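You operate a simulated robot arm through the tools that you are given. There is no shell and no other tool.

You are at the controls of a simulated two-armed robot. One attempt, no reset.

Task
Start the cooling water and trim the flow gauge to 3.
Fine: black drain tap shut first, red and blue taps open.

The check looks at the end state, three seconds after you hand in, the way a careful person would. Anything else that was tipped, shoved, dropped, spilled or broken makes it a failure.

Robot
Two 7-joint arms with two-finger parallel grippers on one trunk that stands fixed in place. Base frame: the origin is at the foot of the trunk, x ahead of it, y to its left, z up. Readings come in m, rad, newtons and seconds.
The left shoulder is at [0.11, 0.169, 1.5], the right one opposite. With the tool pointing down near the work surface each hand reaches from about 0.1 to 0.6 m from the base axis, measured 20 degrees to its own side. Payload 1.57 kg a hand.
The TCP of each hand is the grasp point between the finger pads, 0.03 m short of the fingertips. In the tool frame z runs along the fingers and y along their closing line. The gripper opens to 0.08 m. The fingers are 0.017 m wide and 0.012 m thick; the gripper's body (0.04 by 0.082 m) begins 0.08 m behind the TCP.
Orientation is told as [roll, pitch, yaw] about the base's x, y, z axes, in that order, counted from this pose: with the fingers straight down and closing along the base's y, the tool's x points along the base's -x, its y along +y and its z along -z.

Tools
- The arms move only by the tool send_rows. It takes "left_deltas", "right_deltas" or both (then of equal length, played together; a hand with none holds still); each is a list of rows, each a list of 7 numbers: the shift along the base's x, y, z in mm, then the turn, a rotation vector about the base's x, y, z in degrees, then the finger opening in mm, from 0 to 80. In form: [[x, y, z, wx, wy, wz, claw], ...]. A call has 1 to 20 rows; each row is the pose to reach, as a shift and turn from the pose commanded when the call began. A row lasts 0.2 s, in which the tool goes at most 0.05 m and 0.15 rad; a call with a longer step from one row to the next is refused whole, and so is a gripper value outside its range. Where a pose cannot be reached the arm comes as near as it can. A force on the tool above 50 N (or 10 N above the force at the start of the call, whichever is more), or a blocked arm, ends the call early, and 0.2 s more pass. The fingers move at their own pace (about 0.072 m/s each) and stop on an object; they squeeze with about 26 N. The grip force told is the motor's: it shows also when the fingers shut on nothing. Time passes only in rows, and 0.2 s behind the last, so rows that repeat a pose let the fingers close. It gives the time, the measured TCP pose, the force on the tool (base axes), the opening and the grip force at its end, in the units of the frame above (readings bear some noise), with the torque about the TCP (base axes, N m) and any sound that the robot's microphone picked up, and new pictures: "views" is both (left out), scene, wrist or none (wrist: the cameras of the hands that moved).
- Cameras (640 x 400 px; columns grow to the right, rows downward): "scene" is now at [0.1598, -0.0177, 1.6892]; the picture's right is [-0.19, -0.98, 0.00], its down [-0.69, 0.13, -0.72] and it looks along [0.70, -0.14, -0.70] (base axes); focal length 312 px, centre (320, 200). "left" rides on the left gripper at [0.072, 0.007, -0.122] in its tool frame; the picture's right is [-0.09, 1.00, 0.00], its down [-0.84, -0.08, -0.54] and it looks along [-0.54, -0.05, 0.84] (tool axes); focal length 238 px, centre (320, 200). "right" rides on the right gripper at [0.072, -0.007, -0.122] in its tool frame; the picture's right is [0.09, 1.00, 0.00], its down [-0.84, 0.08, -0.54] and it looks along [-0.54, 0.05, 0.84] (tool axes); focal length 238 px, centre (320, 200).
- lift_body(by): slides the trunk up (or, below 0, down) by that many m; the arms and the scene camera ride with it, the base frame stays. It gives what a move gives, with no picture.
- turn_head(pan, tilt): turns the head with the scene camera to pan (to the left, within 1.501 rad either way) and tilt (down, from -0.506 to 1.204), counted from straight ahead of the robot. It gives what a move gives, and a new picture of the scene camera.
- measure_at(camera, pixels): for up to 12 pixels [column, row] of the newest picture of that camera ("zoom" is the newest enlarged one), the place [x, y, z] in the base frame of the surface seen there, good to about 0.003 m. The clock stands still meanwhile.
- zoom(camera, box): a new picture of the part [left, top, right, bottom] of that camera's present view, enlarged. The clock stands still meanwhile.
- finish_job(): hands the job in; it is judged then, once.

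Leave the grippers open and the arms clear of the work at the hand-in unless told otherwise.

The tools are called after "Emit:" as a command line: name --argument value ..., lists and objects as JSON in quotes. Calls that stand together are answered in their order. send_rows: Moves the arms, as the interface text tells. Its arguments: {"type":"object","properties":{"left_deltas":{"type":"array","items":{"type":"array","items":{"type":"number"}}},"right_deltas":{"type":"array","items":{"type":"array","items":{"type":"number"}}},"views":{"type":"string","enum":["both","scene","wrist","none"]}},"required":[]} The other tools are called the same way: lift_body (by) slides the trunk up or down; turn_head (pan, tilt) turns the head that bears the scene camera; measure_at (camera, pixels) gives the place of the surface under pixels of a picture; zoom (camera, box) takes an enlarged picture of a part of a camera's view; finish_job () hands the job in.

At the start:

```text
t: 0.0
left_tcp_pos: [0.6912, 0.1455, 1.1455]
left_tool_rot: [0.0, -0.001, -0.001]
left_wrist_force: [-0.1, -0.7, -0.2]
left_torque: [0.0, 0.0, -0.01]
left_opening: 0.0797
left_grasp_force: 0.0
right_tcp_pos: [0.6203, -0.3463, 1.2469]
right_tool_rot: [0.0, 0.001, 0.0]
right_wrist_force: [-0.5, 0.6, 0.5]
right_torque: [0.0, 0.01, 0.01]
right_opening: 0.08
right_grasp_force: 0.0
trunk travel left (down, up): [-0.814, 0.076]
head pan, tilt: [-0.194, 0.773]
```

scene: 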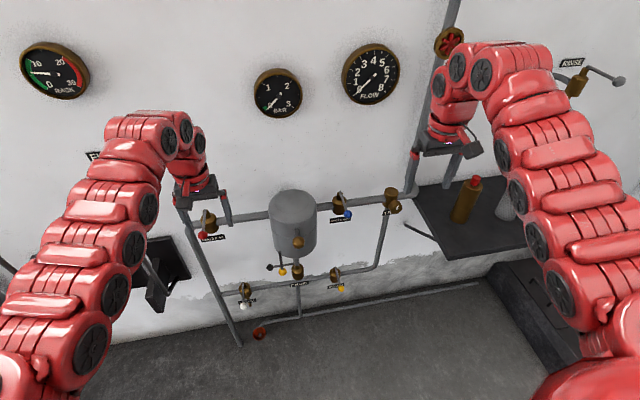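
right: 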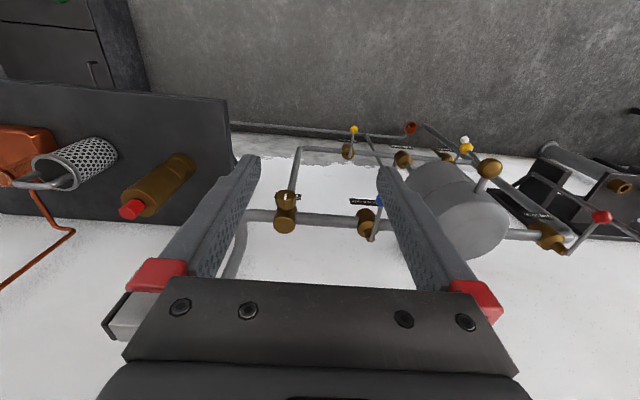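
left: 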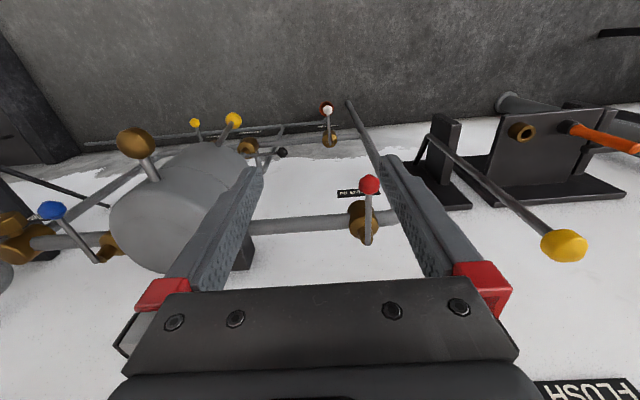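

I see a wall-mounted pipe rig with a tank, several taps with coloured balls and gauges. First I'll zoom into the rig around pixels (180-420, 170-350) and the gauges to understand the layout.

Emit:
zoom --camera "scene" --box '[180, 170, 420, 320]'

Emit:
zoom --camera "scene" --box '[240, 20, 480, 170]'

Emit:
zoom --camera "left" --box '[0, 80, 400, 330]'

Emit:
zoom --camera "right" --box '[220, 80, 640, 342]'

```text
2.67 times, centred on (300, 245) of scene
```

zoom: 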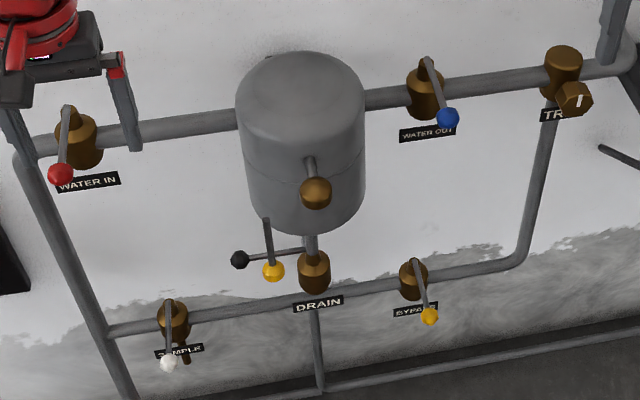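

```text
2.67 times, centred on (360, 95) of scene
```

zoom: 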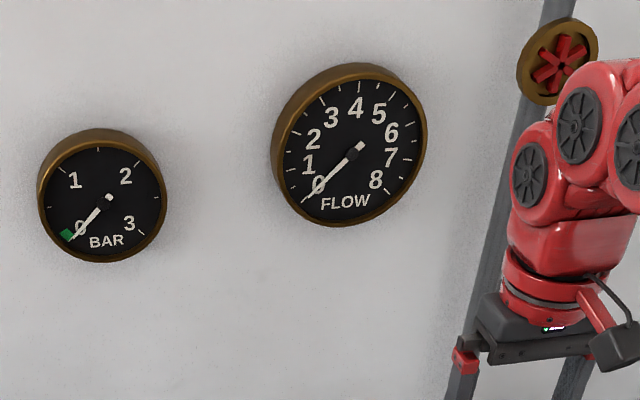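

```text
1.60 times, centred on (200, 205) of left
```

zoom: 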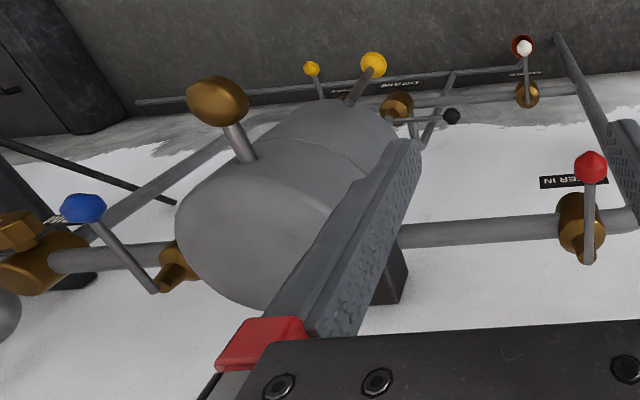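

```text
1.52 times, centred on (430, 211) of right
```

zoom: 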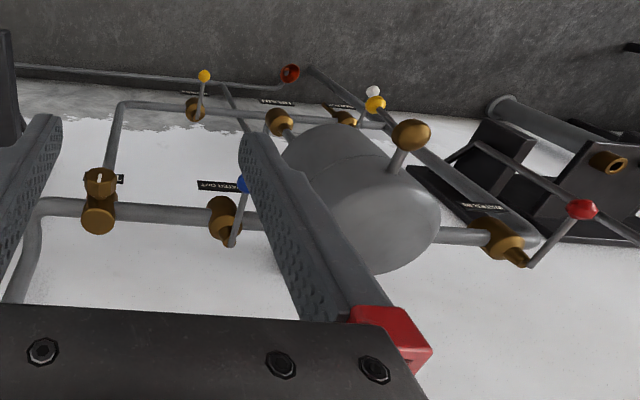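

The black DRAIN lever, red WATER IN, blue WATER OUT, a TRIM knob and BYPASS/SAMPLE are visible. I'll measure positions of key parts in the scene picture.

Emit:
measure_at --camera "scene" --pixels '[[203, 235], [205, 213], [211, 220], [347, 214], [340, 195], [338, 205], [270, 267], [294, 264], [282, 271], [280, 254], [298, 242], [298, 271]]'

Emit:
measure_at --camera "scene" --pixels '[[396, 207], [391, 192], [341, 288], [335, 270], [244, 306], [244, 285], [368, 80], [278, 93], [450, 42], [260, 180], [380, 150], [300, 300]]'

Emit:
turn_head --pan -0.6 --tilt 0.6

```text
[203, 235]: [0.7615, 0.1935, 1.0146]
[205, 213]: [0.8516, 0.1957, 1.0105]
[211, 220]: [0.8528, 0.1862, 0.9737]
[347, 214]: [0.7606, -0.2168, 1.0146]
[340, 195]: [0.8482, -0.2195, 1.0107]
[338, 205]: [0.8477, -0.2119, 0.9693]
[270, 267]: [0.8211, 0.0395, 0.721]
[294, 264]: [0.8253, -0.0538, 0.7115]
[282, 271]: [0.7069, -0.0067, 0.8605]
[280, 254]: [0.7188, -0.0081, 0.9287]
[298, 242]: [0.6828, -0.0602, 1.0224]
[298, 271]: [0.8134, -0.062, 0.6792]
```

```text
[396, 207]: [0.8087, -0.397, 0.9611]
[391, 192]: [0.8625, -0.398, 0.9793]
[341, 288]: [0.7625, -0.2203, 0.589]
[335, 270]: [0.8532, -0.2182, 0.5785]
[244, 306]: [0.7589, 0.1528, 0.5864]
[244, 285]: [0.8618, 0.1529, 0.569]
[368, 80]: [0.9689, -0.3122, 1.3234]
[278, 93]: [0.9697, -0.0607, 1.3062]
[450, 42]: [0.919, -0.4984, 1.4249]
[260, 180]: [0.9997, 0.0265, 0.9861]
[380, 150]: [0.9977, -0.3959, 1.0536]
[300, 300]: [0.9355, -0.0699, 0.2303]
```

```text
t: 0.9
left_tcp_pos: [0.6908, 0.1462, 1.1468]
left_tool_rot: [0.0, 0.0, 0.0]
left_wrist_force: [-0.3, -0.4, 0.3]
left_torque: [0.02, -0.01, -0.03]
left_opening: 0.0801
left_grasp_force: 0.1
right_tcp_pos: [0.6213, -0.3473, 1.2466]
right_tool_rot: [-0.002, -0.001, 0.0]
right_wrist_force: [0.0, 0.1, -0.6]
right_torque: [0.04, -0.03, -0.01]
right_opening: 0.0801
right_grasp_force: 0.1
trunk travel left (down, up): [-0.814, 0.076]
head pan, tilt: [-0.6, 0.6]
```

scene: 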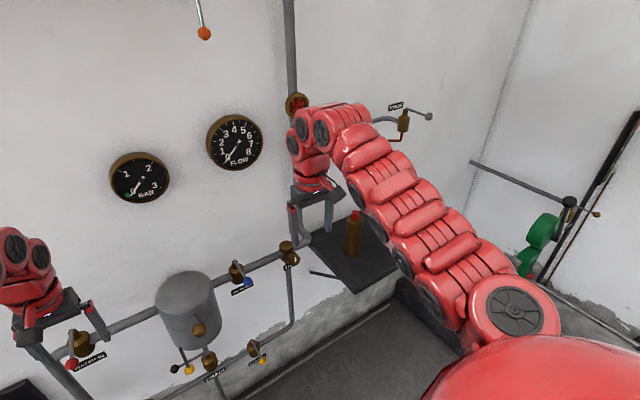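

Levers on the red and blue taps point straight out from the wall (across the horizontal pipe). I'll survey more: look left and up at what else is around.

Emit:
turn_head --pan 0.4 --tilt 0.6

Emit:
turn_head --pan -0.15 --tilt 0.2

Emit:
turn_head --pan -0.05 --tilt 0.9

```text
t: 2.1
left_tcp_pos: [0.6931, 0.1448, 1.1461]
left_tool_rot: [-0.001, -0.001, 0.0]
left_wrist_force: [-0.6, -0.6, 0.1]
left_torque: [-0.01, 0.01, 0.0]
left_opening: 0.08
left_grasp_force: 0.0
right_tcp_pos: [0.6212, -0.3474, 1.2471]
right_tool_rot: [0.0, -0.001, -0.001]
right_wrist_force: [0.8, -1.3, 0.1]
right_torque: [0.02, 0.01, 0.0]
right_opening: 0.0799
right_grasp_force: 0.0
trunk travel left (down, up): [-0.814, 0.076]
head pan, tilt: [0.4, 0.6]
```

scene: 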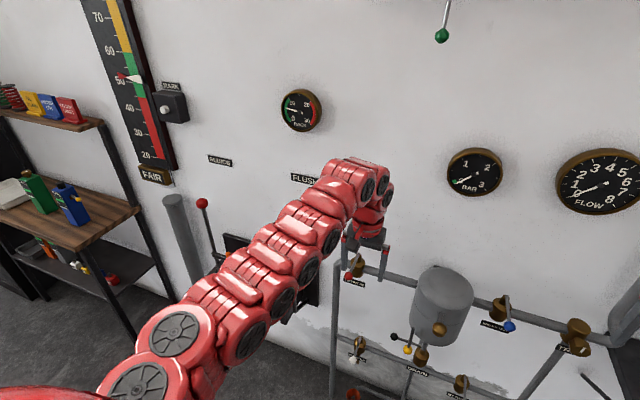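

```text
t: 3.1
left_tcp_pos: [0.692, 0.1452, 1.1459]
left_tool_rot: [0.0, -0.001, 0.0]
left_wrist_force: [-0.7, 0.7, 0.1]
left_torque: [0.01, -0.01, 0.02]
left_opening: 0.0799
left_grasp_force: 0.1
right_tcp_pos: [0.6203, -0.3472, 1.2461]
right_tool_rot: [0.0, 0.0, 0.001]
right_wrist_force: [-0.1, 0.0, 0.1]
right_torque: [0.03, 0.0, 0.0]
right_opening: 0.0801
right_grasp_force: 0.0
trunk travel left (down, up): [-0.814, 0.076]
head pan, tilt: [-0.15, 0.201]
```

scene: 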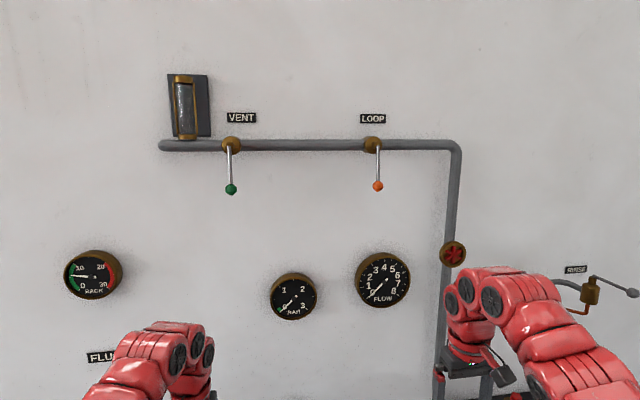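

```text
t: 4.2
left_tcp_pos: [0.6924, 0.1457, 1.1447]
left_tool_rot: [0.002, 0.001, 0.0]
left_wrist_force: [0.2, -0.7, 0.5]
left_torque: [-0.01, 0.01, -0.01]
left_opening: 0.08
left_grasp_force: 0.0
right_tcp_pos: [0.621, -0.3479, 1.2456]
right_tool_rot: [0.001, 0.0, 0.001]
right_wrist_force: [-0.5, -0.1, -0.5]
right_torque: [-0.02, 0.04, 0.01]
right_opening: 0.0796
right_grasp_force: 0.1
trunk travel left (down, up): [-0.814, 0.076]
head pan, tilt: [-0.051, 0.901]
```

scene: 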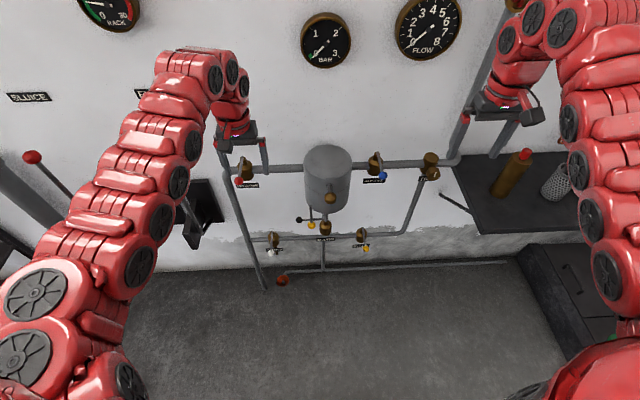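

VENT and LOOP taps sit high on the wall, out of the asked procedure. I'll zoom in on the drain region (290-370, 140-260), the whole rig, and the gauges from this view.

Emit:
zoom --camera "scene" --box '[280, 190, 360, 240]'

Emit:
zoom --camera "scene" --box '[220, 140, 300, 190]'

Emit:
zoom --camera "scene" --box '[360, 140, 456, 200]'

Emit:
zoom --camera "scene" --box '[250, 220, 378, 300]'

```text
8.00 times, centred on (320, 215) of scene
```

zoom: 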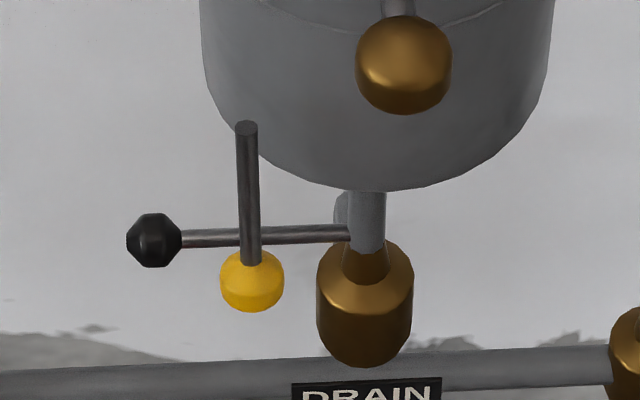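

```text
8.00 times, centred on (260, 165) of scene
```

zoom: 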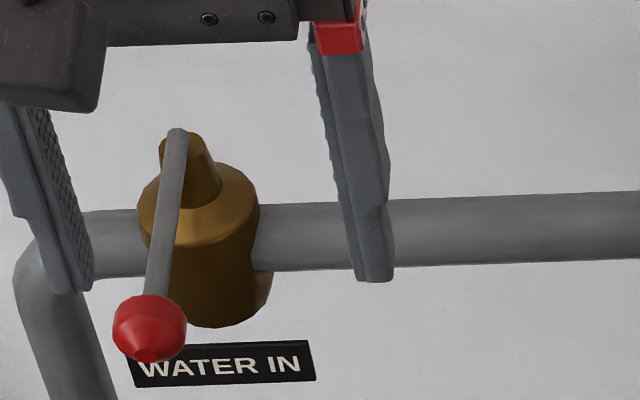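

```text
6.67 times, centred on (408, 170) of scene
```

zoom: 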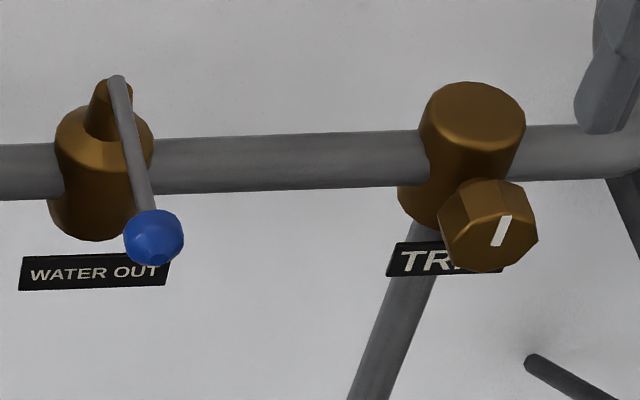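

```text
5.00 times, centred on (314, 260) of scene
```

zoom: 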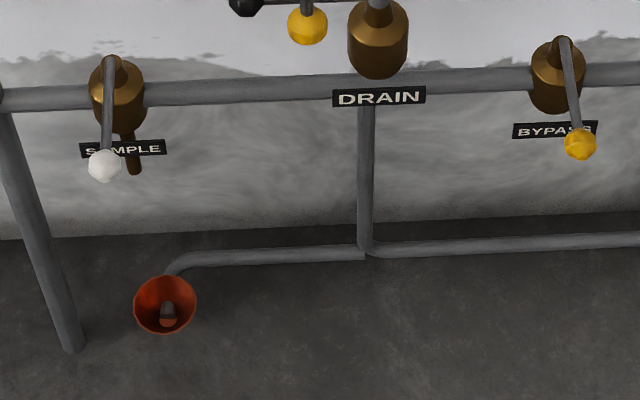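

I'll measure details of the drain area: yellow stem top, black lever along its length, the stem/hub; using a fresh zoom of that area.

Emit:
zoom --camera "scene" --box '[280, 190, 360, 240]'

Emit:
measure_at --camera "zoom" --pixels '[[247, 130], [249, 200], [250, 285], [155, 240], [210, 238], [300, 234], [365, 225], [365, 260], [365, 320], [403, 65], [398, 8], [370, 130]]'

Emit:
zoom --camera "left" --box '[160, 90, 360, 215]'

Emit:
zoom --camera "right" --box '[360, 100, 520, 200]'

```text
8.00 times, centred on (320, 215) of scene
```

zoom: 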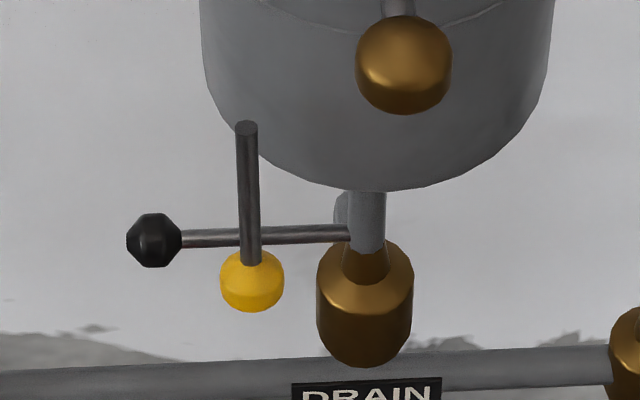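

```text
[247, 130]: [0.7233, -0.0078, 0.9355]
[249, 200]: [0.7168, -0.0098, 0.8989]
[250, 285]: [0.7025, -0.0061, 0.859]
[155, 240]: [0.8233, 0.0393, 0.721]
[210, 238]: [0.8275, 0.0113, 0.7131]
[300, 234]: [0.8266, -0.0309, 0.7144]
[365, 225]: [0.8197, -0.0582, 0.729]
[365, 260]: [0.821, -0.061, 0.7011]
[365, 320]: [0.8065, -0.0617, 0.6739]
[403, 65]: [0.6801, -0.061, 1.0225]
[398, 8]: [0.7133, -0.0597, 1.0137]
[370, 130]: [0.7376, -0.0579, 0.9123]
```

```text
3.20 times, centred on (260, 152) of left
```

zoom: 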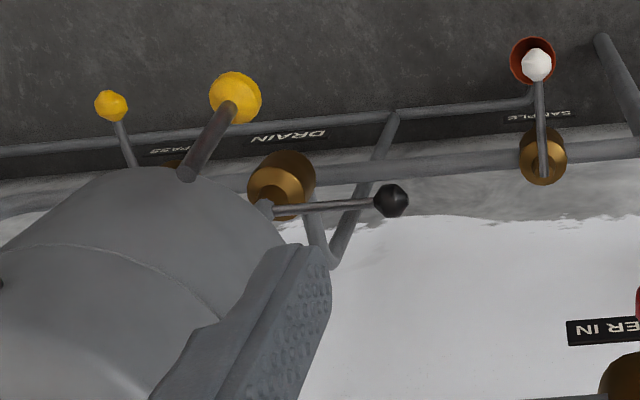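

```text
4.00 times, centred on (440, 150) of right
```

zoom: 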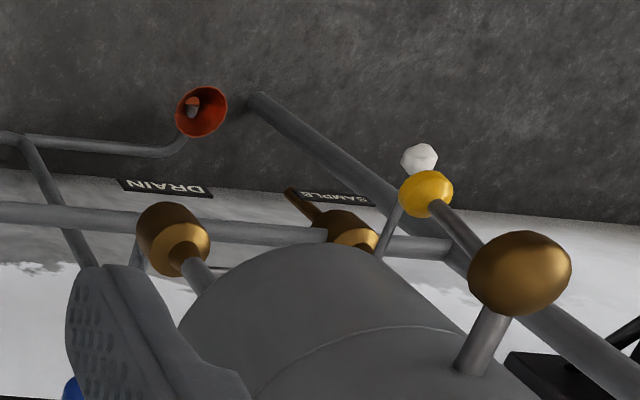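

The drain tap geometry isn't clear yet. I'll measure objects near the left hand (yellow lever at (563,245), orange at (600,140)) before retracting it, so I don't brush anything.

Emit:
measure_at --camera "left" --pixels '[[563, 245], [500, 190], [440, 145], [600, 140], [500, 100], [446, 150], [369, 184], [367, 235], [520, 130], [350, 105]]'

Emit:
measure_at --camera "right" --pixels '[[131, 208], [180, 170], [30, 140], [70, 165], [70, 230], [292, 198], [285, 220], [360, 235], [368, 215], [489, 168], [466, 147]]'

```text
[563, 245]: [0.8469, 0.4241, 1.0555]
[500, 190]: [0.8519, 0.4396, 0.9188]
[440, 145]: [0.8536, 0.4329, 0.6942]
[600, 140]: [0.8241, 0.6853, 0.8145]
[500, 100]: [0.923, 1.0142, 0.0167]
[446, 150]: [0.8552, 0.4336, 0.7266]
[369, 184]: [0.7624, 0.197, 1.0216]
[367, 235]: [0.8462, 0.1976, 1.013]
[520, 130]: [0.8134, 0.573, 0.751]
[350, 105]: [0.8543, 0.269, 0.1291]
```

```text
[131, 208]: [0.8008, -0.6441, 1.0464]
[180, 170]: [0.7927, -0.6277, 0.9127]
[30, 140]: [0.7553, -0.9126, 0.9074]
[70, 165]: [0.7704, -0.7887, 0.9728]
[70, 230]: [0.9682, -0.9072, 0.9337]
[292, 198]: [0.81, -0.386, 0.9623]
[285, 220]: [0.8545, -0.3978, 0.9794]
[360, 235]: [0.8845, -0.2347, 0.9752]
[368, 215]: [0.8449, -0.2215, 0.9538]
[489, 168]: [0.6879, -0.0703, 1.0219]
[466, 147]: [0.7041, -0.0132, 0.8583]
```

The way back (–x) for the left hand is clear. Before lowering the trunk I'll measure the SLUICE lever (32,157), dark box (570,300), bench edge and floor items that the arms might meet.

Emit:
measure_at --camera "scene" --pixels '[[32, 157], [60, 185], [10, 190], [200, 215], [525, 155], [480, 225], [455, 205], [540, 280], [600, 260], [282, 280], [10, 250], [320, 350]]'

Emit:
turn_head --pan 0.9 --tilt 0.9

Emit:
turn_head --pan -0.9 --tilt 0.9

```text
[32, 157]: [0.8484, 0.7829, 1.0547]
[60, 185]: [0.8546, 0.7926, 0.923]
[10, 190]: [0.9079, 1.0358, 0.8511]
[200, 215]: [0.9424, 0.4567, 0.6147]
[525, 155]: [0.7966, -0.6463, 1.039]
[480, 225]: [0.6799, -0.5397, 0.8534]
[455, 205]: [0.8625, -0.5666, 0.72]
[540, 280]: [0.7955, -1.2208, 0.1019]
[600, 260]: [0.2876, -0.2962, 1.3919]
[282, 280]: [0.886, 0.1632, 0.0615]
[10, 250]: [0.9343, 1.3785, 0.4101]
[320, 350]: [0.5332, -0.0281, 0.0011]
```

```text
t: 5.4
left_tcp_pos: [0.6915, 0.1461, 1.1458]
left_tool_rot: [-0.001, 0.0, 0.0]
left_wrist_force: [0.0, -0.1, -0.7]
left_torque: [-0.02, -0.01, -0.02]
left_opening: 0.08
left_grasp_force: 0.0
right_tcp_pos: [0.622, -0.3475, 1.2469]
right_tool_rot: [0.0, 0.0, 0.0]
right_wrist_force: [0.0, -0.1, 0.8]
right_torque: [0.0, 0.03, -0.03]
right_opening: 0.0801
right_grasp_force: 0.0
trunk travel left (down, up): [-0.814, 0.076]
head pan, tilt: [0.901, 0.901]
```

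scene: 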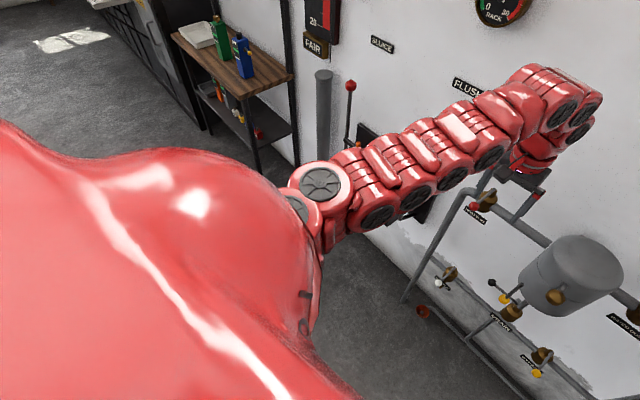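

```text
t: 7.2
left_tcp_pos: [0.6918, 0.1453, 1.1463]
left_tool_rot: [0.0, 0.0, 0.0]
left_wrist_force: [-0.1, 0.4, 0.3]
left_torque: [-0.02, 0.02, 0.01]
left_opening: 0.0797
left_grasp_force: 0.0
right_tcp_pos: [0.6213, -0.3467, 1.2465]
right_tool_rot: [0.0, 0.0, -0.001]
right_wrist_force: [0.1, 0.0, -0.1]
right_torque: [-0.02, 0.01, 0.04]
right_opening: 0.0801
right_grasp_force: 0.0
trunk travel left (down, up): [-0.814, 0.076]
head pan, tilt: [-0.901, 0.901]
```

scene: 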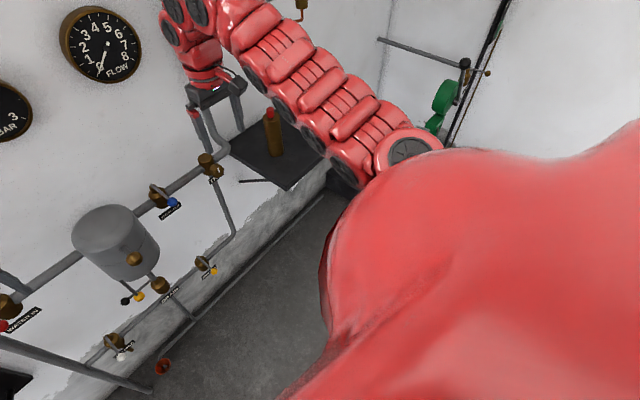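

Surroundings are clear apart from the bench on the right (x>0.68, y<-0.54, z≈0.85). I'll pull both hands back about 0.18 m from the wall, with no turn, keeping the grippers open.

Emit:
send_rows --left_deltas '[[-40, 0, 0, 0, 0, 0, 80], [-80, 0, 0, 0, 0, 0, 80], [-120, 0, 0, 0, 0, 0, 80], [-160, 10, 0, 0, 0, 0, 80], [-190, 20, 0, 0, 0, 0, 80]]' --right_deltas '[[-30, 0, 0, 0, 0, 0, 80], [-60, 0, 0, 0, 0, 0, 80], [-90, 0, 0, 0, 0, 0, 80], [-120, 0, 0, 0, 0, 0, 80], [-140, 0, 0, 0, 0, 0, 80]]' --views "none"

Emit:
turn_head --pan -0.1 --tilt 0.6

```text
t: 8.4
left_tcp_pos: [0.6507, 0.1459, 1.1433]
left_tool_rot: [0.0, -0.001, 0.0]
left_wrist_force: [-0.1, 0.6, -0.4]
left_torque: [0.02, 0.0, 0.0]
left_opening: 0.08
left_grasp_force: 0.0
left hand out of reach, approached as far as the arm can: row 2, 3, 4, 5
right_tcp_pos: [0.5752, -0.3837, 1.2326]
right_tool_rot: [-0.001, 0.001, 0.0]
right_wrist_force: [0.7, 0.5, -0.1]
right_torque: [-0.03, -0.01, -0.03]
right_opening: 0.08
right_grasp_force: 0.2
right hand out of reach, approached as far as the arm can: row 1, 2, 3, 4, 5
trunk travel left (down, up): [-0.814, 0.076]
head pan, tilt: [-0.901, 0.901]
```

```text
t: 9.5
left_tcp_pos: [0.6498, 0.1466, 1.1443]
left_tool_rot: [0.0, -0.001, 0.0]
left_wrist_force: [-0.1, -0.1, -1.5]
left_torque: [0.03, 0.0, -0.02]
left_opening: 0.08
left_grasp_force: 0.1
right_tcp_pos: [0.5761, -0.3834, 1.2327]
right_tool_rot: [-0.001, 0.001, 0.0]
right_wrist_force: [1.5, -0.4, -0.4]
right_torque: [0.0, 0.0, -0.04]
right_opening: 0.08
right_grasp_force: 0.0
trunk travel left (down, up): [-0.814, 0.076]
head pan, tilt: [-0.099, 0.6]
```

scene: 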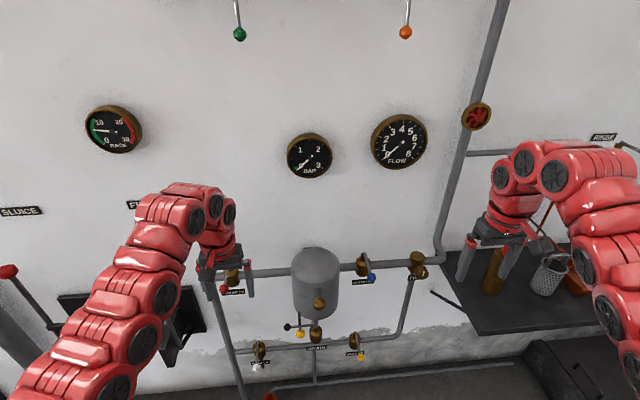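

The arms can't fold back that far with the hands this high. I'll lower the hands (left first, small rows) while staying back from the rig, and read where it lands.

Emit:
send_rows --left_deltas '[[0, 0, -40, 0, 0, 0, 80], [0, 0, -80, 0, 0, 0, 80], [0, 0, -120, 0, 0, 0, 80], [0, 0, -160, 0, 0, 0, 80]]' --right_deltas '[[0, 0, -40, 0, 0, 0, 80], [0, 0, -80, 0, 0, 0, 80], [0, 0, -120, 0, 0, 0, 80], [0, 0, -160, 0, 0, 0, 80]]' --views "both"

```text
t: 10.5
left_tcp_pos: [0.6497, 0.1462, 0.9807]
left_tool_rot: [0.001, 0.001, -0.001]
left_wrist_force: [0.7, 0.1, -0.5]
left_torque: [0.02, 0.04, 0.0]
left_opening: 0.08
left_grasp_force: 0.1
right_tcp_pos: [0.5863, -0.4288, 1.0791]
right_tool_rot: [0.0, 0.0, 0.002]
right_wrist_force: [0.3, 0.4, -0.2]
right_torque: [0.03, 0.05, -0.01]
right_opening: 0.08
right_grasp_force: 0.0
right hand out of reach, approached as far as the arm can: row 1, 2, 3, 4
trunk travel left (down, up): [-0.814, 0.076]
head pan, tilt: [-0.099, 0.6]
```

scene: 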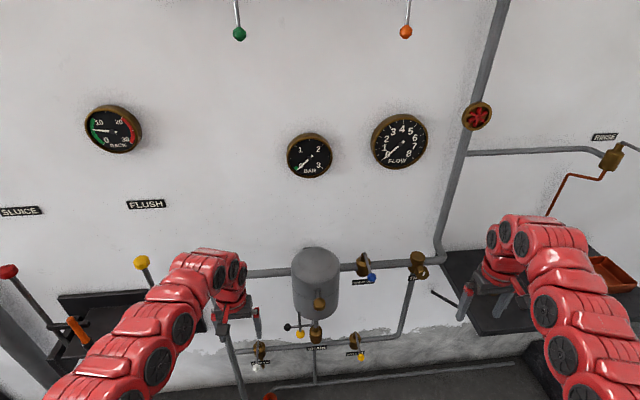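
right: 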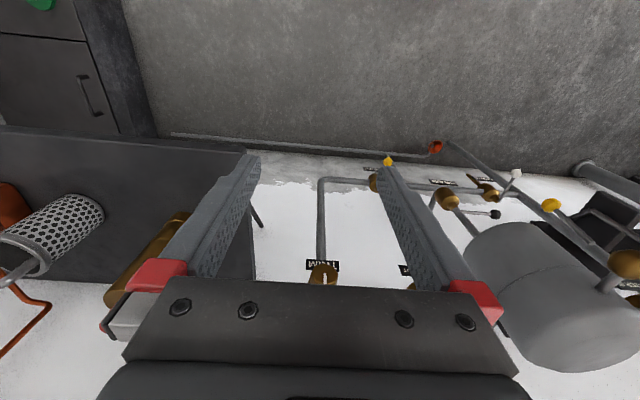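
left: 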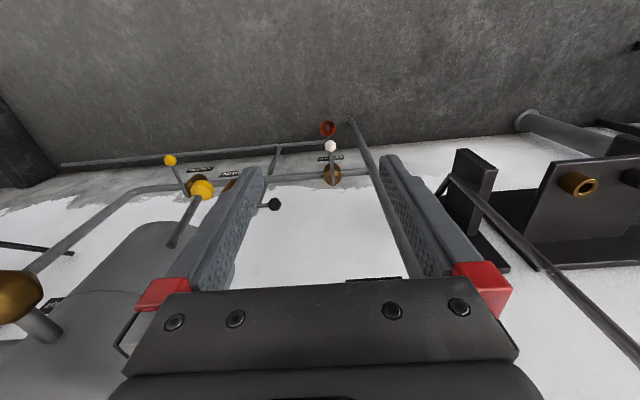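

The hands lowered cleanly. Now I retract both further back (left –150 mm x; right –100 mm x, +50 mm y) at this lower height.

Emit:
send_rows --left_deltas '[[-40, 0, 0, 0, 0, 0, 80], [-80, 0, 0, 0, 0, 0, 80], [-120, 0, 0, 0, 0, 0, 80], [-150, 0, 0, 0, 0, 0, 80]]' --right_deltas '[[0, 0, -40, 0, 0, 0, 80], [-20, 10, -70, 0, 0, 0, 80], [-60, 20, -90, 0, 0, 0, 80], [-100, 30, -90, 0, 0, 0, 80]]' --views "both"

```text
t: 11.5
left_tcp_pos: [0.5709, 0.1392, 0.9234]
left_tool_rot: [0.0, 0.0, 0.001]
left_wrist_force: [-0.3, 0.0, -0.3]
left_torque: [0.01, -0.01, 0.02]
left_opening: 0.0801
left_grasp_force: 0.0
left hand out of reach, approached as far as the arm can: row 1, 2, 3, 4
right_tcp_pos: [0.4819, -0.4019, 0.9915]
right_tool_rot: [0.004, 0.0, -0.005]
right_wrist_force: [0.7, -0.1, 0.0]
right_torque: [-0.01, -0.04, 0.01]
right_opening: 0.0802
right_grasp_force: 0.1
trunk travel left (down, up): [-0.814, 0.076]
head pan, tilt: [-0.099, 0.6]
```

scene: 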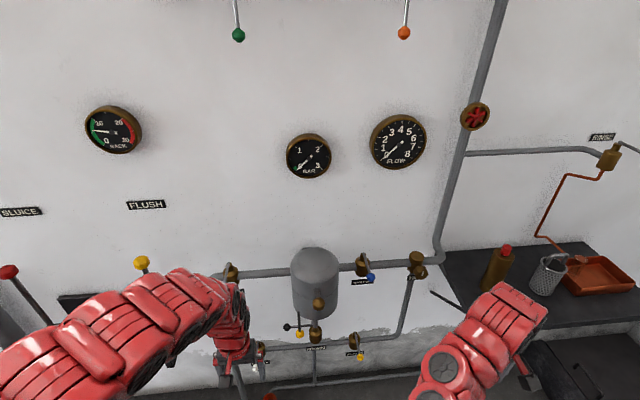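
right: 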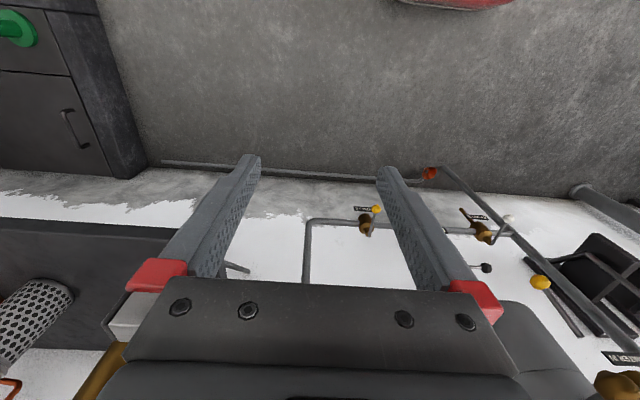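
left: 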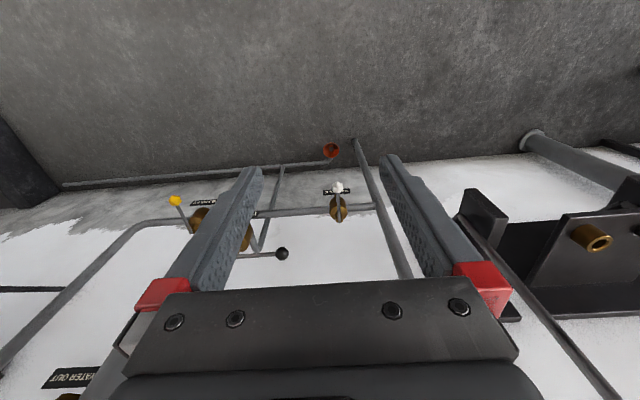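

I'll zoom in on the drain tap in the left wrist picture (around (240,235)) for a clear look at which way its lever sits relative to its pipe.

Emit:
zoom --camera "left" --box '[140, 170, 300, 270]'

Emit:
zoom --camera "right" --box '[340, 190, 560, 328]'

Emit:
zoom --camera "scene" --box '[200, 230, 440, 380]'

```text
4.00 times, centred on (220, 220) of left
```

zoom: 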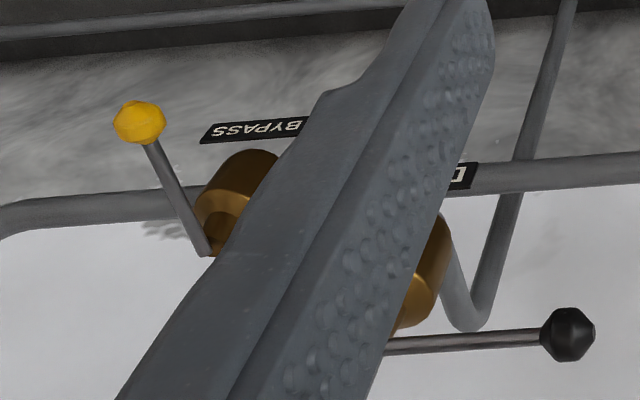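

```text
2.90 times, centred on (450, 259) of right
```

zoom: 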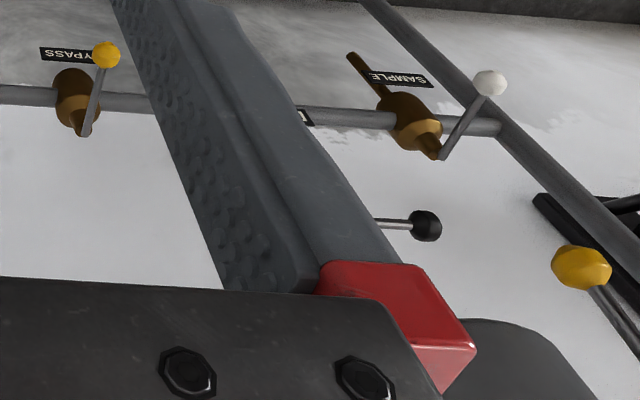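

```text
2.67 times, centred on (320, 305) of scene
```

zoom: 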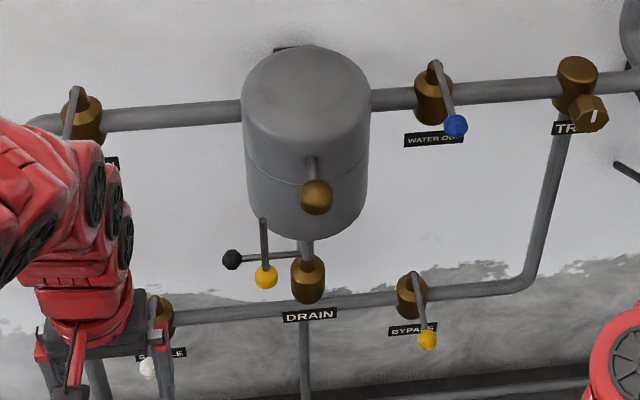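

The drain outlet appears to run horizontally from the valve back toward the wall and then down, so I need a closer look. I'll lower the trunk 0.35 m to bring the head camera and arms nearer to the rig's height (hands are ≥0.19 m clear of it).

Emit:
lift_body --by -0.35

Emit:
turn_head --pan -0.1 --tilt 0.6

```text
t: 15.0
left_tcp_pos: [0.5734, 0.1396, 0.5737]
left_tool_rot: [0.001, 0.003, -0.001]
left_wrist_force: [-0.3, -0.5, -0.2]
left_torque: [0.0, -0.01, 0.01]
left_opening: 0.0799
left_grasp_force: 0.0
right_tcp_pos: [0.4849, -0.3987, 0.6427]
right_tool_rot: [-0.001, 0.002, 0.0]
right_wrist_force: [-0.9, 0.2, 0.2]
right_torque: [0.0, 0.03, -0.02]
right_opening: 0.08
right_grasp_force: 0.1
trunk travel left (down, up): [-0.464, 0.426]
head pan, tilt: [-0.099, 0.6]
```

```text
t: 15.6
left_tcp_pos: [0.5741, 0.1385, 0.5732]
left_tool_rot: [-0.001, 0.003, -0.001]
left_wrist_force: [-1.2, -0.9, -0.2]
left_torque: [0.01, 0.02, -0.02]
left_opening: 0.08
left_grasp_force: 0.1
right_tcp_pos: [0.4855, -0.3995, 0.642]
right_tool_rot: [0.0, -0.001, 0.0]
right_wrist_force: [0.1, 0.4, 0.8]
right_torque: [0.0, -0.01, 0.02]
right_opening: 0.0797
right_grasp_force: 0.2
trunk travel left (down, up): [-0.464, 0.426]
head pan, tilt: [-0.099, 0.6]
```

scene: 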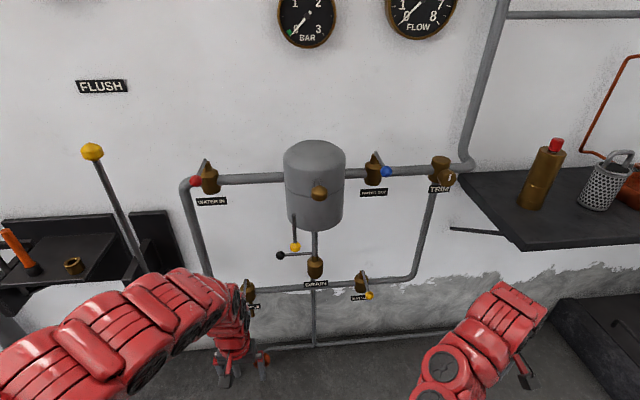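

The view is now better. I'll zoom in on the drain (280-350, 220-300), on the tank, on red/blue taps and on the trim knob.

Emit:
zoom --camera "scene" --box '[266, 210, 362, 270]'

Emit:
zoom --camera "scene" --box '[176, 140, 272, 200]'

Emit:
zoom --camera "scene" --box '[350, 140, 478, 220]'

Emit:
zoom --camera "scene" --box '[216, 230, 408, 350]'

```text
6.67 times, centred on (314, 240) of scene
```

zoom: 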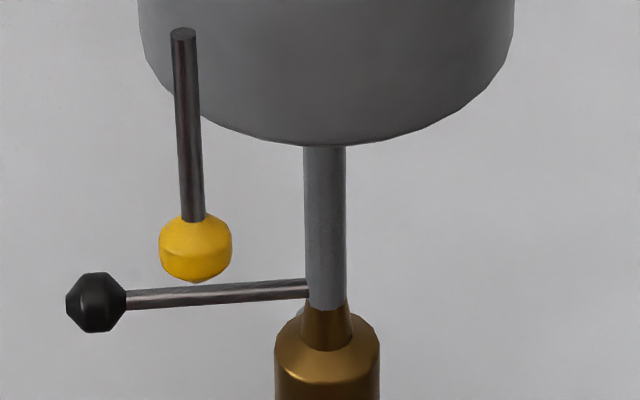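

```text
6.67 times, centred on (224, 170) of scene
```

zoom: 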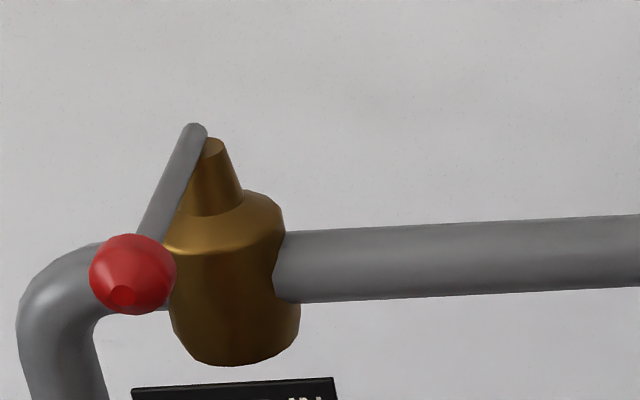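

```text
5.00 times, centred on (414, 180) of scene
```

zoom: 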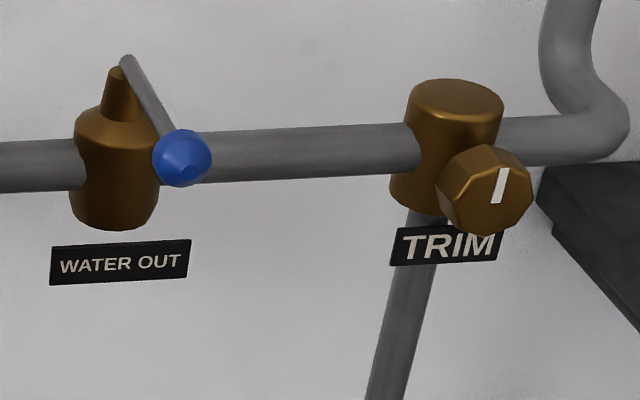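

```text
3.33 times, centred on (312, 290) of scene
```

zoom: 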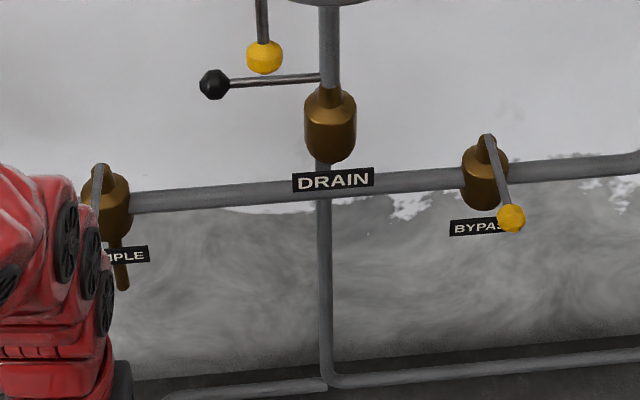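

The drain valve sits under the tank with its lever lying along +y, unlike the others, which point out at –x. I'd like a side view. I'll raise the left hand by ~0.2 m (staying at x≈0.57) while tilting it forward 45° and yawing 40° right so its camera looks at the drain tap.

Emit:
send_rows --left_deltas '[[0, 4, 27, -2.0, -5.4, -4.7, 80], [0, 8, 54, -3.9, -10.8, -9.5, 80], [0, 12, 81, -5.9, -16.2, -14.2, 80], [0, 16, 108, -7.9, -21.6, -19.0, 80], [0, 20, 135, -9.8, -26.9, -23.7, 80], [0, 24, 162, -11.8, -32.3, -28.4, 80], [0, 28, 190, -13.7, -37.7, -33.2, 80], [0, 32, 217, -15.7, -43.1, -37.9, 80]]' --views "both"

```text
t: 17.4
left_tcp_pos: [0.7313, 0.2421, 0.7444]
left_tool_rot: [-0.009, -0.779, -0.693]
left_wrist_force: [-0.5, 0.1, -0.4]
left_torque: [0.01, 0.01, -0.02]
left_opening: 0.08
left_grasp_force: 0.1
left hand out of reach, approached as far as the arm can: row 1, 2, 3, 4, 5, 6, 7, 8
right_tcp_pos: [0.4837, -0.3991, 0.6443]
right_tool_rot: [0.0, -0.002, -0.001]
right_wrist_force: [0.1, -0.5, -1.0]
right_torque: [-0.03, 0.0, 0.01]
right_opening: 0.0799
right_grasp_force: 0.1
trunk travel left (down, up): [-0.464, 0.426]
head pan, tilt: [-0.099, 0.6]
```

scene: 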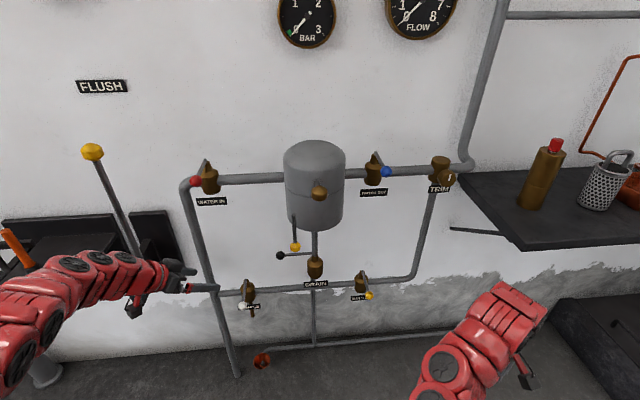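
left: 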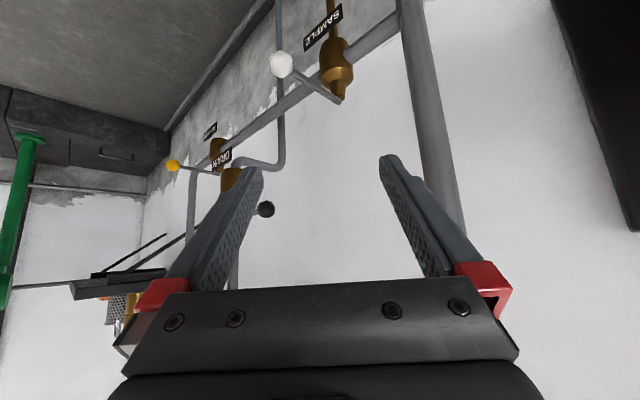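

The hand came out further forward (0.73, 0.24, 0.74) than asked, still clear of everything. Its camera shows the drain near (240,185); I'll zoom there.

Emit:
zoom --camera "left" --box '[150, 110, 310, 210]'

Emit:
measure_at --camera "left" --pixels '[[265, 209], [281, 64], [335, 60], [430, 130], [172, 165], [262, 165], [285, 120], [410, 100]]'

```text
4.00 times, centred on (230, 160) of left
```

zoom: 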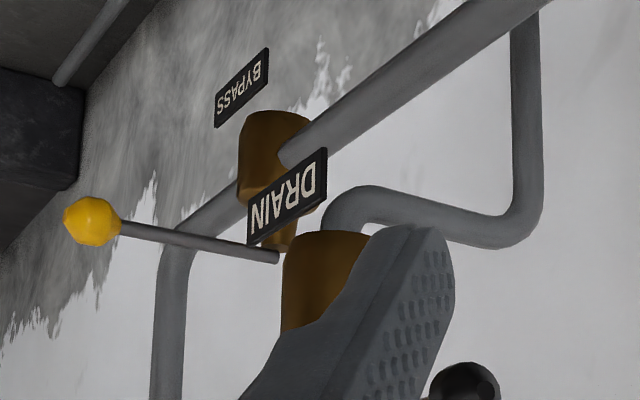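

```text
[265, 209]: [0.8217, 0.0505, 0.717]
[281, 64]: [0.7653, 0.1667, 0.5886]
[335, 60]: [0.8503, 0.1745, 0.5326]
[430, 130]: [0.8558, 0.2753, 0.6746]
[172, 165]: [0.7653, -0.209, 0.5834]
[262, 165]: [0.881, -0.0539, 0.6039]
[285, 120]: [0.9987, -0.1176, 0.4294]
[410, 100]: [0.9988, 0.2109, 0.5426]
```

Now it's clear: the drain tap is on the tank's vertical outlet, then goes back to the wall and down. Its lever swings in a horizontal plane like the others; SAMPLE/BYPASS/WATER levers all point straight out (shut), while the black one lies sideways toward +y (open). So I'll pull the black lever round to point straight out. For that I'll turn the left hand to point forward with fingers closing vertically; first half of that turn now, position nearly held.

Emit:
send_rows --left_deltas '[[-3, -5, 2, 6.0, -5.5, -0.4, 80], [-6, -10, 4, 12.1, -11.1, -0.7, 80], [-9, -15, 6, 18.1, -16.6, -1.1, 80], [-12, -20, 8, 24.1, -22.1, -1.4, 80], [-15, -25, 10, 30.2, -27.6, -1.8, 80], [-15, -30, 10, 36.2, -33.2, -2.1, 80]]' --views "both"

```text
t: 18.7
left_tcp_pos: [0.8196, 0.2572, 0.7274]
left_tool_rot: [1.008, -0.415, -1.376]
left_wrist_force: [-72.7, -15.7, -29.2]
left_torque: [-0.27, 0.96, 0.13]
left_opening: 0.0207
left_grasp_force: 0.0
left hand out of reach, approached as far as the arm can: row 1, 2, 3, 4, 5, 6
right_tcp_pos: [0.4826, -0.4002, 0.6431]
right_tool_rot: [-0.001, -0.003, -0.001]
right_wrist_force: [0.9, -0.4, -0.1]
right_torque: [-0.04, 0.02, -0.02]
right_opening: 0.0801
right_grasp_force: 0.0
trunk travel left (down, up): [-0.464, 0.426]
head pan, tilt: [-0.099, 0.6]
stopped in row 6 (left hand): the force on the tool passed its limit at 85 N (the readings are from after the stop); the commanded pose is now the measured one
```

scene: 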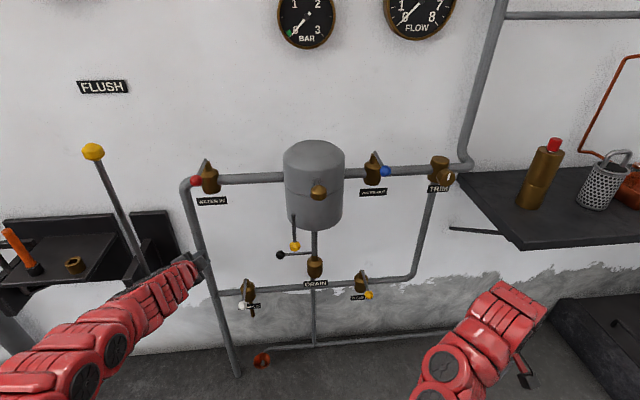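
left: 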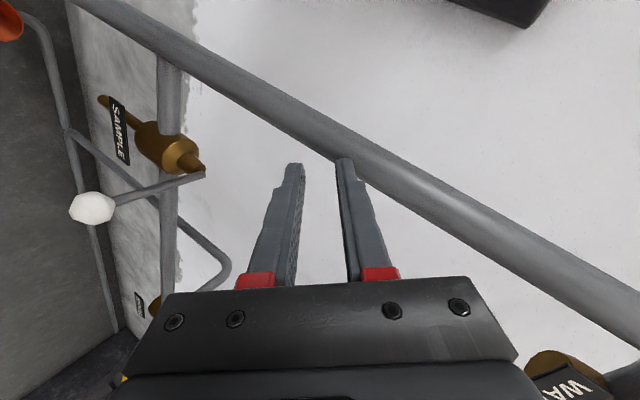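

The arm drifted forward out of reach and a finger pressed on the fixed vertical pipe (85 N stop). I'll back straight off toward –x a little, without turning, and check.

Emit:
send_rows --left_deltas '[[-10, 0, 3, 0, 0, 0, 80], [-25, 0, 6, 0, 0, 0, 80], [-40, 0, 10, 0, 0, 0, 80]]' --views "both"

```text
t: 19.6
left_tcp_pos: [0.8178, 0.2549, 0.722]
left_tool_rot: [0.99, -0.398, -1.367]
left_wrist_force: [-64.5, -22.0, -17.7]
left_torque: [-0.04, 0.32, -0.04]
left_opening: 0.0328
left_grasp_force: 0.0
left hand out of reach, approached as far as the arm can: row 1, 2, 3
right_tcp_pos: [0.4845, -0.3981, 0.6438]
right_tool_rot: [-0.003, -0.004, 0.001]
right_wrist_force: [1.2, 0.2, 0.2]
right_torque: [0.0, 0.0, 0.0]
right_opening: 0.0801
right_grasp_force: 0.1
trunk travel left (down, up): [-0.464, 0.426]
head pan, tilt: [-0.099, 0.6]
stopped in row 3 (left hand): the arm was blocked; the commanded pose is now the measured one
```

scene: 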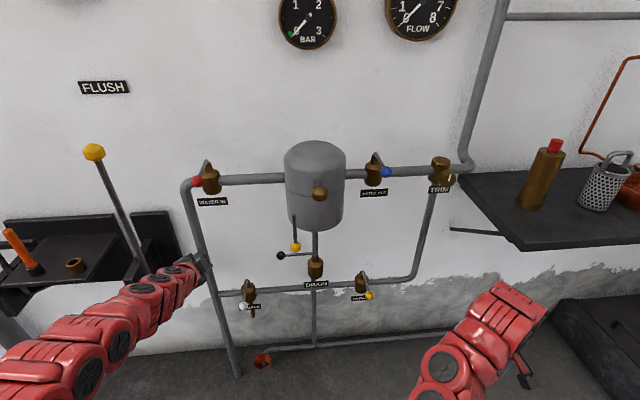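
left: 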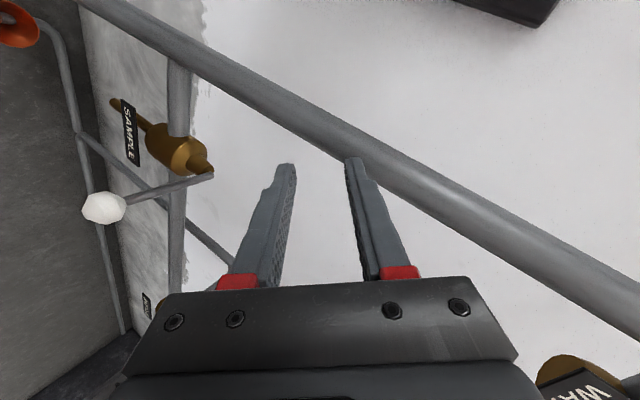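

The arm is near its folding limit in this orientation. I'll undo the last turn step by step while drawing back toward the previous, free pose (0.73, 0.24, 0.744).

Emit:
send_rows --left_deltas '[[-15, -2, 4, -6.0, 5.5, 0.4, 60], [-30, -4, 8, -12.1, 11.1, 0.7, 60], [-45, -6, 12, -18.1, 16.6, 1.1, 70], [-60, -8, 15, -24.1, 22.1, 1.4, 80], [-75, -10, 18, -30.2, 27.6, 1.8, 80], [-86, -13, 22, -35, 32.0, 2.0, 80]]' --views "both"

```text
t: 20.1
left_tcp_pos: [0.8027, 0.2656, 0.7331]
left_tool_rot: [0.785, -0.519, -1.247]
left_wrist_force: [0.1, -0.3, 0.1]
left_torque: [-0.04, 0.01, -0.02]
left_opening: 0.0601
left_grasp_force: 0.1
left hand out of reach, approached as far as the arm can: row 1, 2
right_tcp_pos: [0.4838, -0.396, 0.6428]
right_tool_rot: [-0.001, 0.0, 0.0]
right_wrist_force: [-0.1, -0.3, -0.3]
right_torque: [-0.01, -0.02, -0.02]
right_opening: 0.0799
right_grasp_force: 0.1
trunk travel left (down, up): [-0.464, 0.426]
head pan, tilt: [-0.099, 0.6]
stopped in row 2 (left hand): the arm was blocked; the commanded pose is now the measured one
```

scene: 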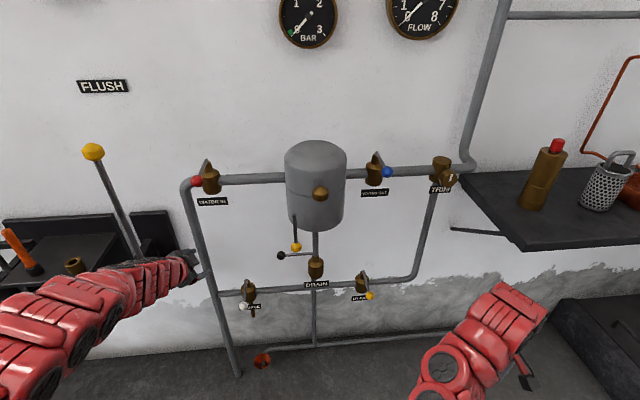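
left: 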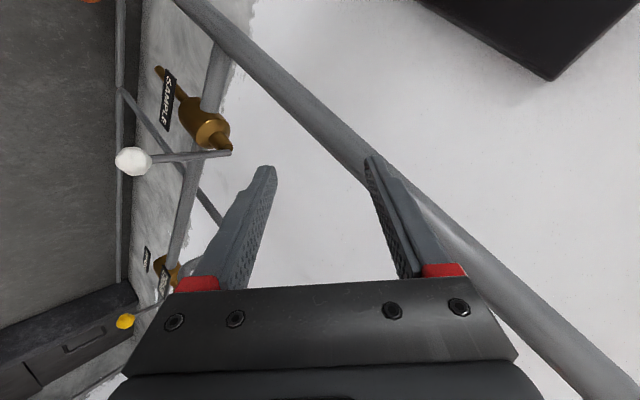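

Contact is gone (0 N) and nothing in the scene moved. I continue undoing the turn and backing off in smaller steps.

Emit:
send_rows --left_deltas '[[-10, -3, 2, -4, 3.7, 0.3, 80], [-22, -6, 4, -8, 7.4, 0.5, 80], [-34, -9, 6, -12, 11, 0.7, 80], [-46, -12, 8, -17, 15.5, 1.0, 80], [-58, -16, 10, -21, 19.5, 1.2, 80], [-70, -20, 12, -25, 23, 1.4, 80]]' --views "both"

```text
t: 21.6
left_tcp_pos: [0.7319, 0.2444, 0.7455]
left_tool_rot: [0.091, -0.693, -0.814]
left_wrist_force: [-0.6, -0.2, -0.2]
left_torque: [-0.02, -0.02, 0.02]
left_opening: 0.0801
left_grasp_force: 0.1
left hand out of reach, approached as far as the arm can: row 1, 2, 3, 4
right_tcp_pos: [0.4855, -0.3984, 0.6417]
right_tool_rot: [-0.001, 0.0, 0.001]
right_wrist_force: [1.1, 0.3, 0.3]
right_torque: [-0.02, -0.02, 0.01]
right_opening: 0.0799
right_grasp_force: 0.0
trunk travel left (down, up): [-0.464, 0.426]
head pan, tilt: [-0.099, 0.6]
```

scene: 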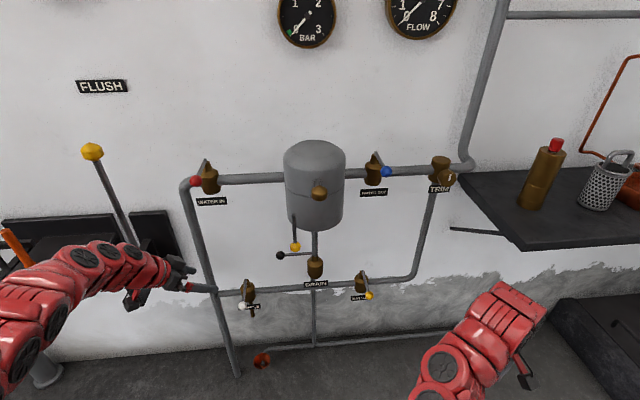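
left: 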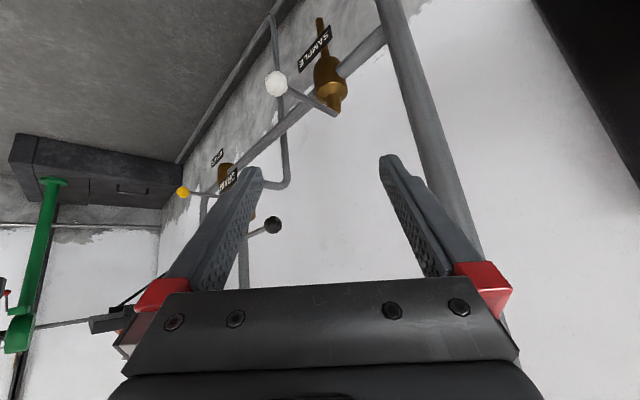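

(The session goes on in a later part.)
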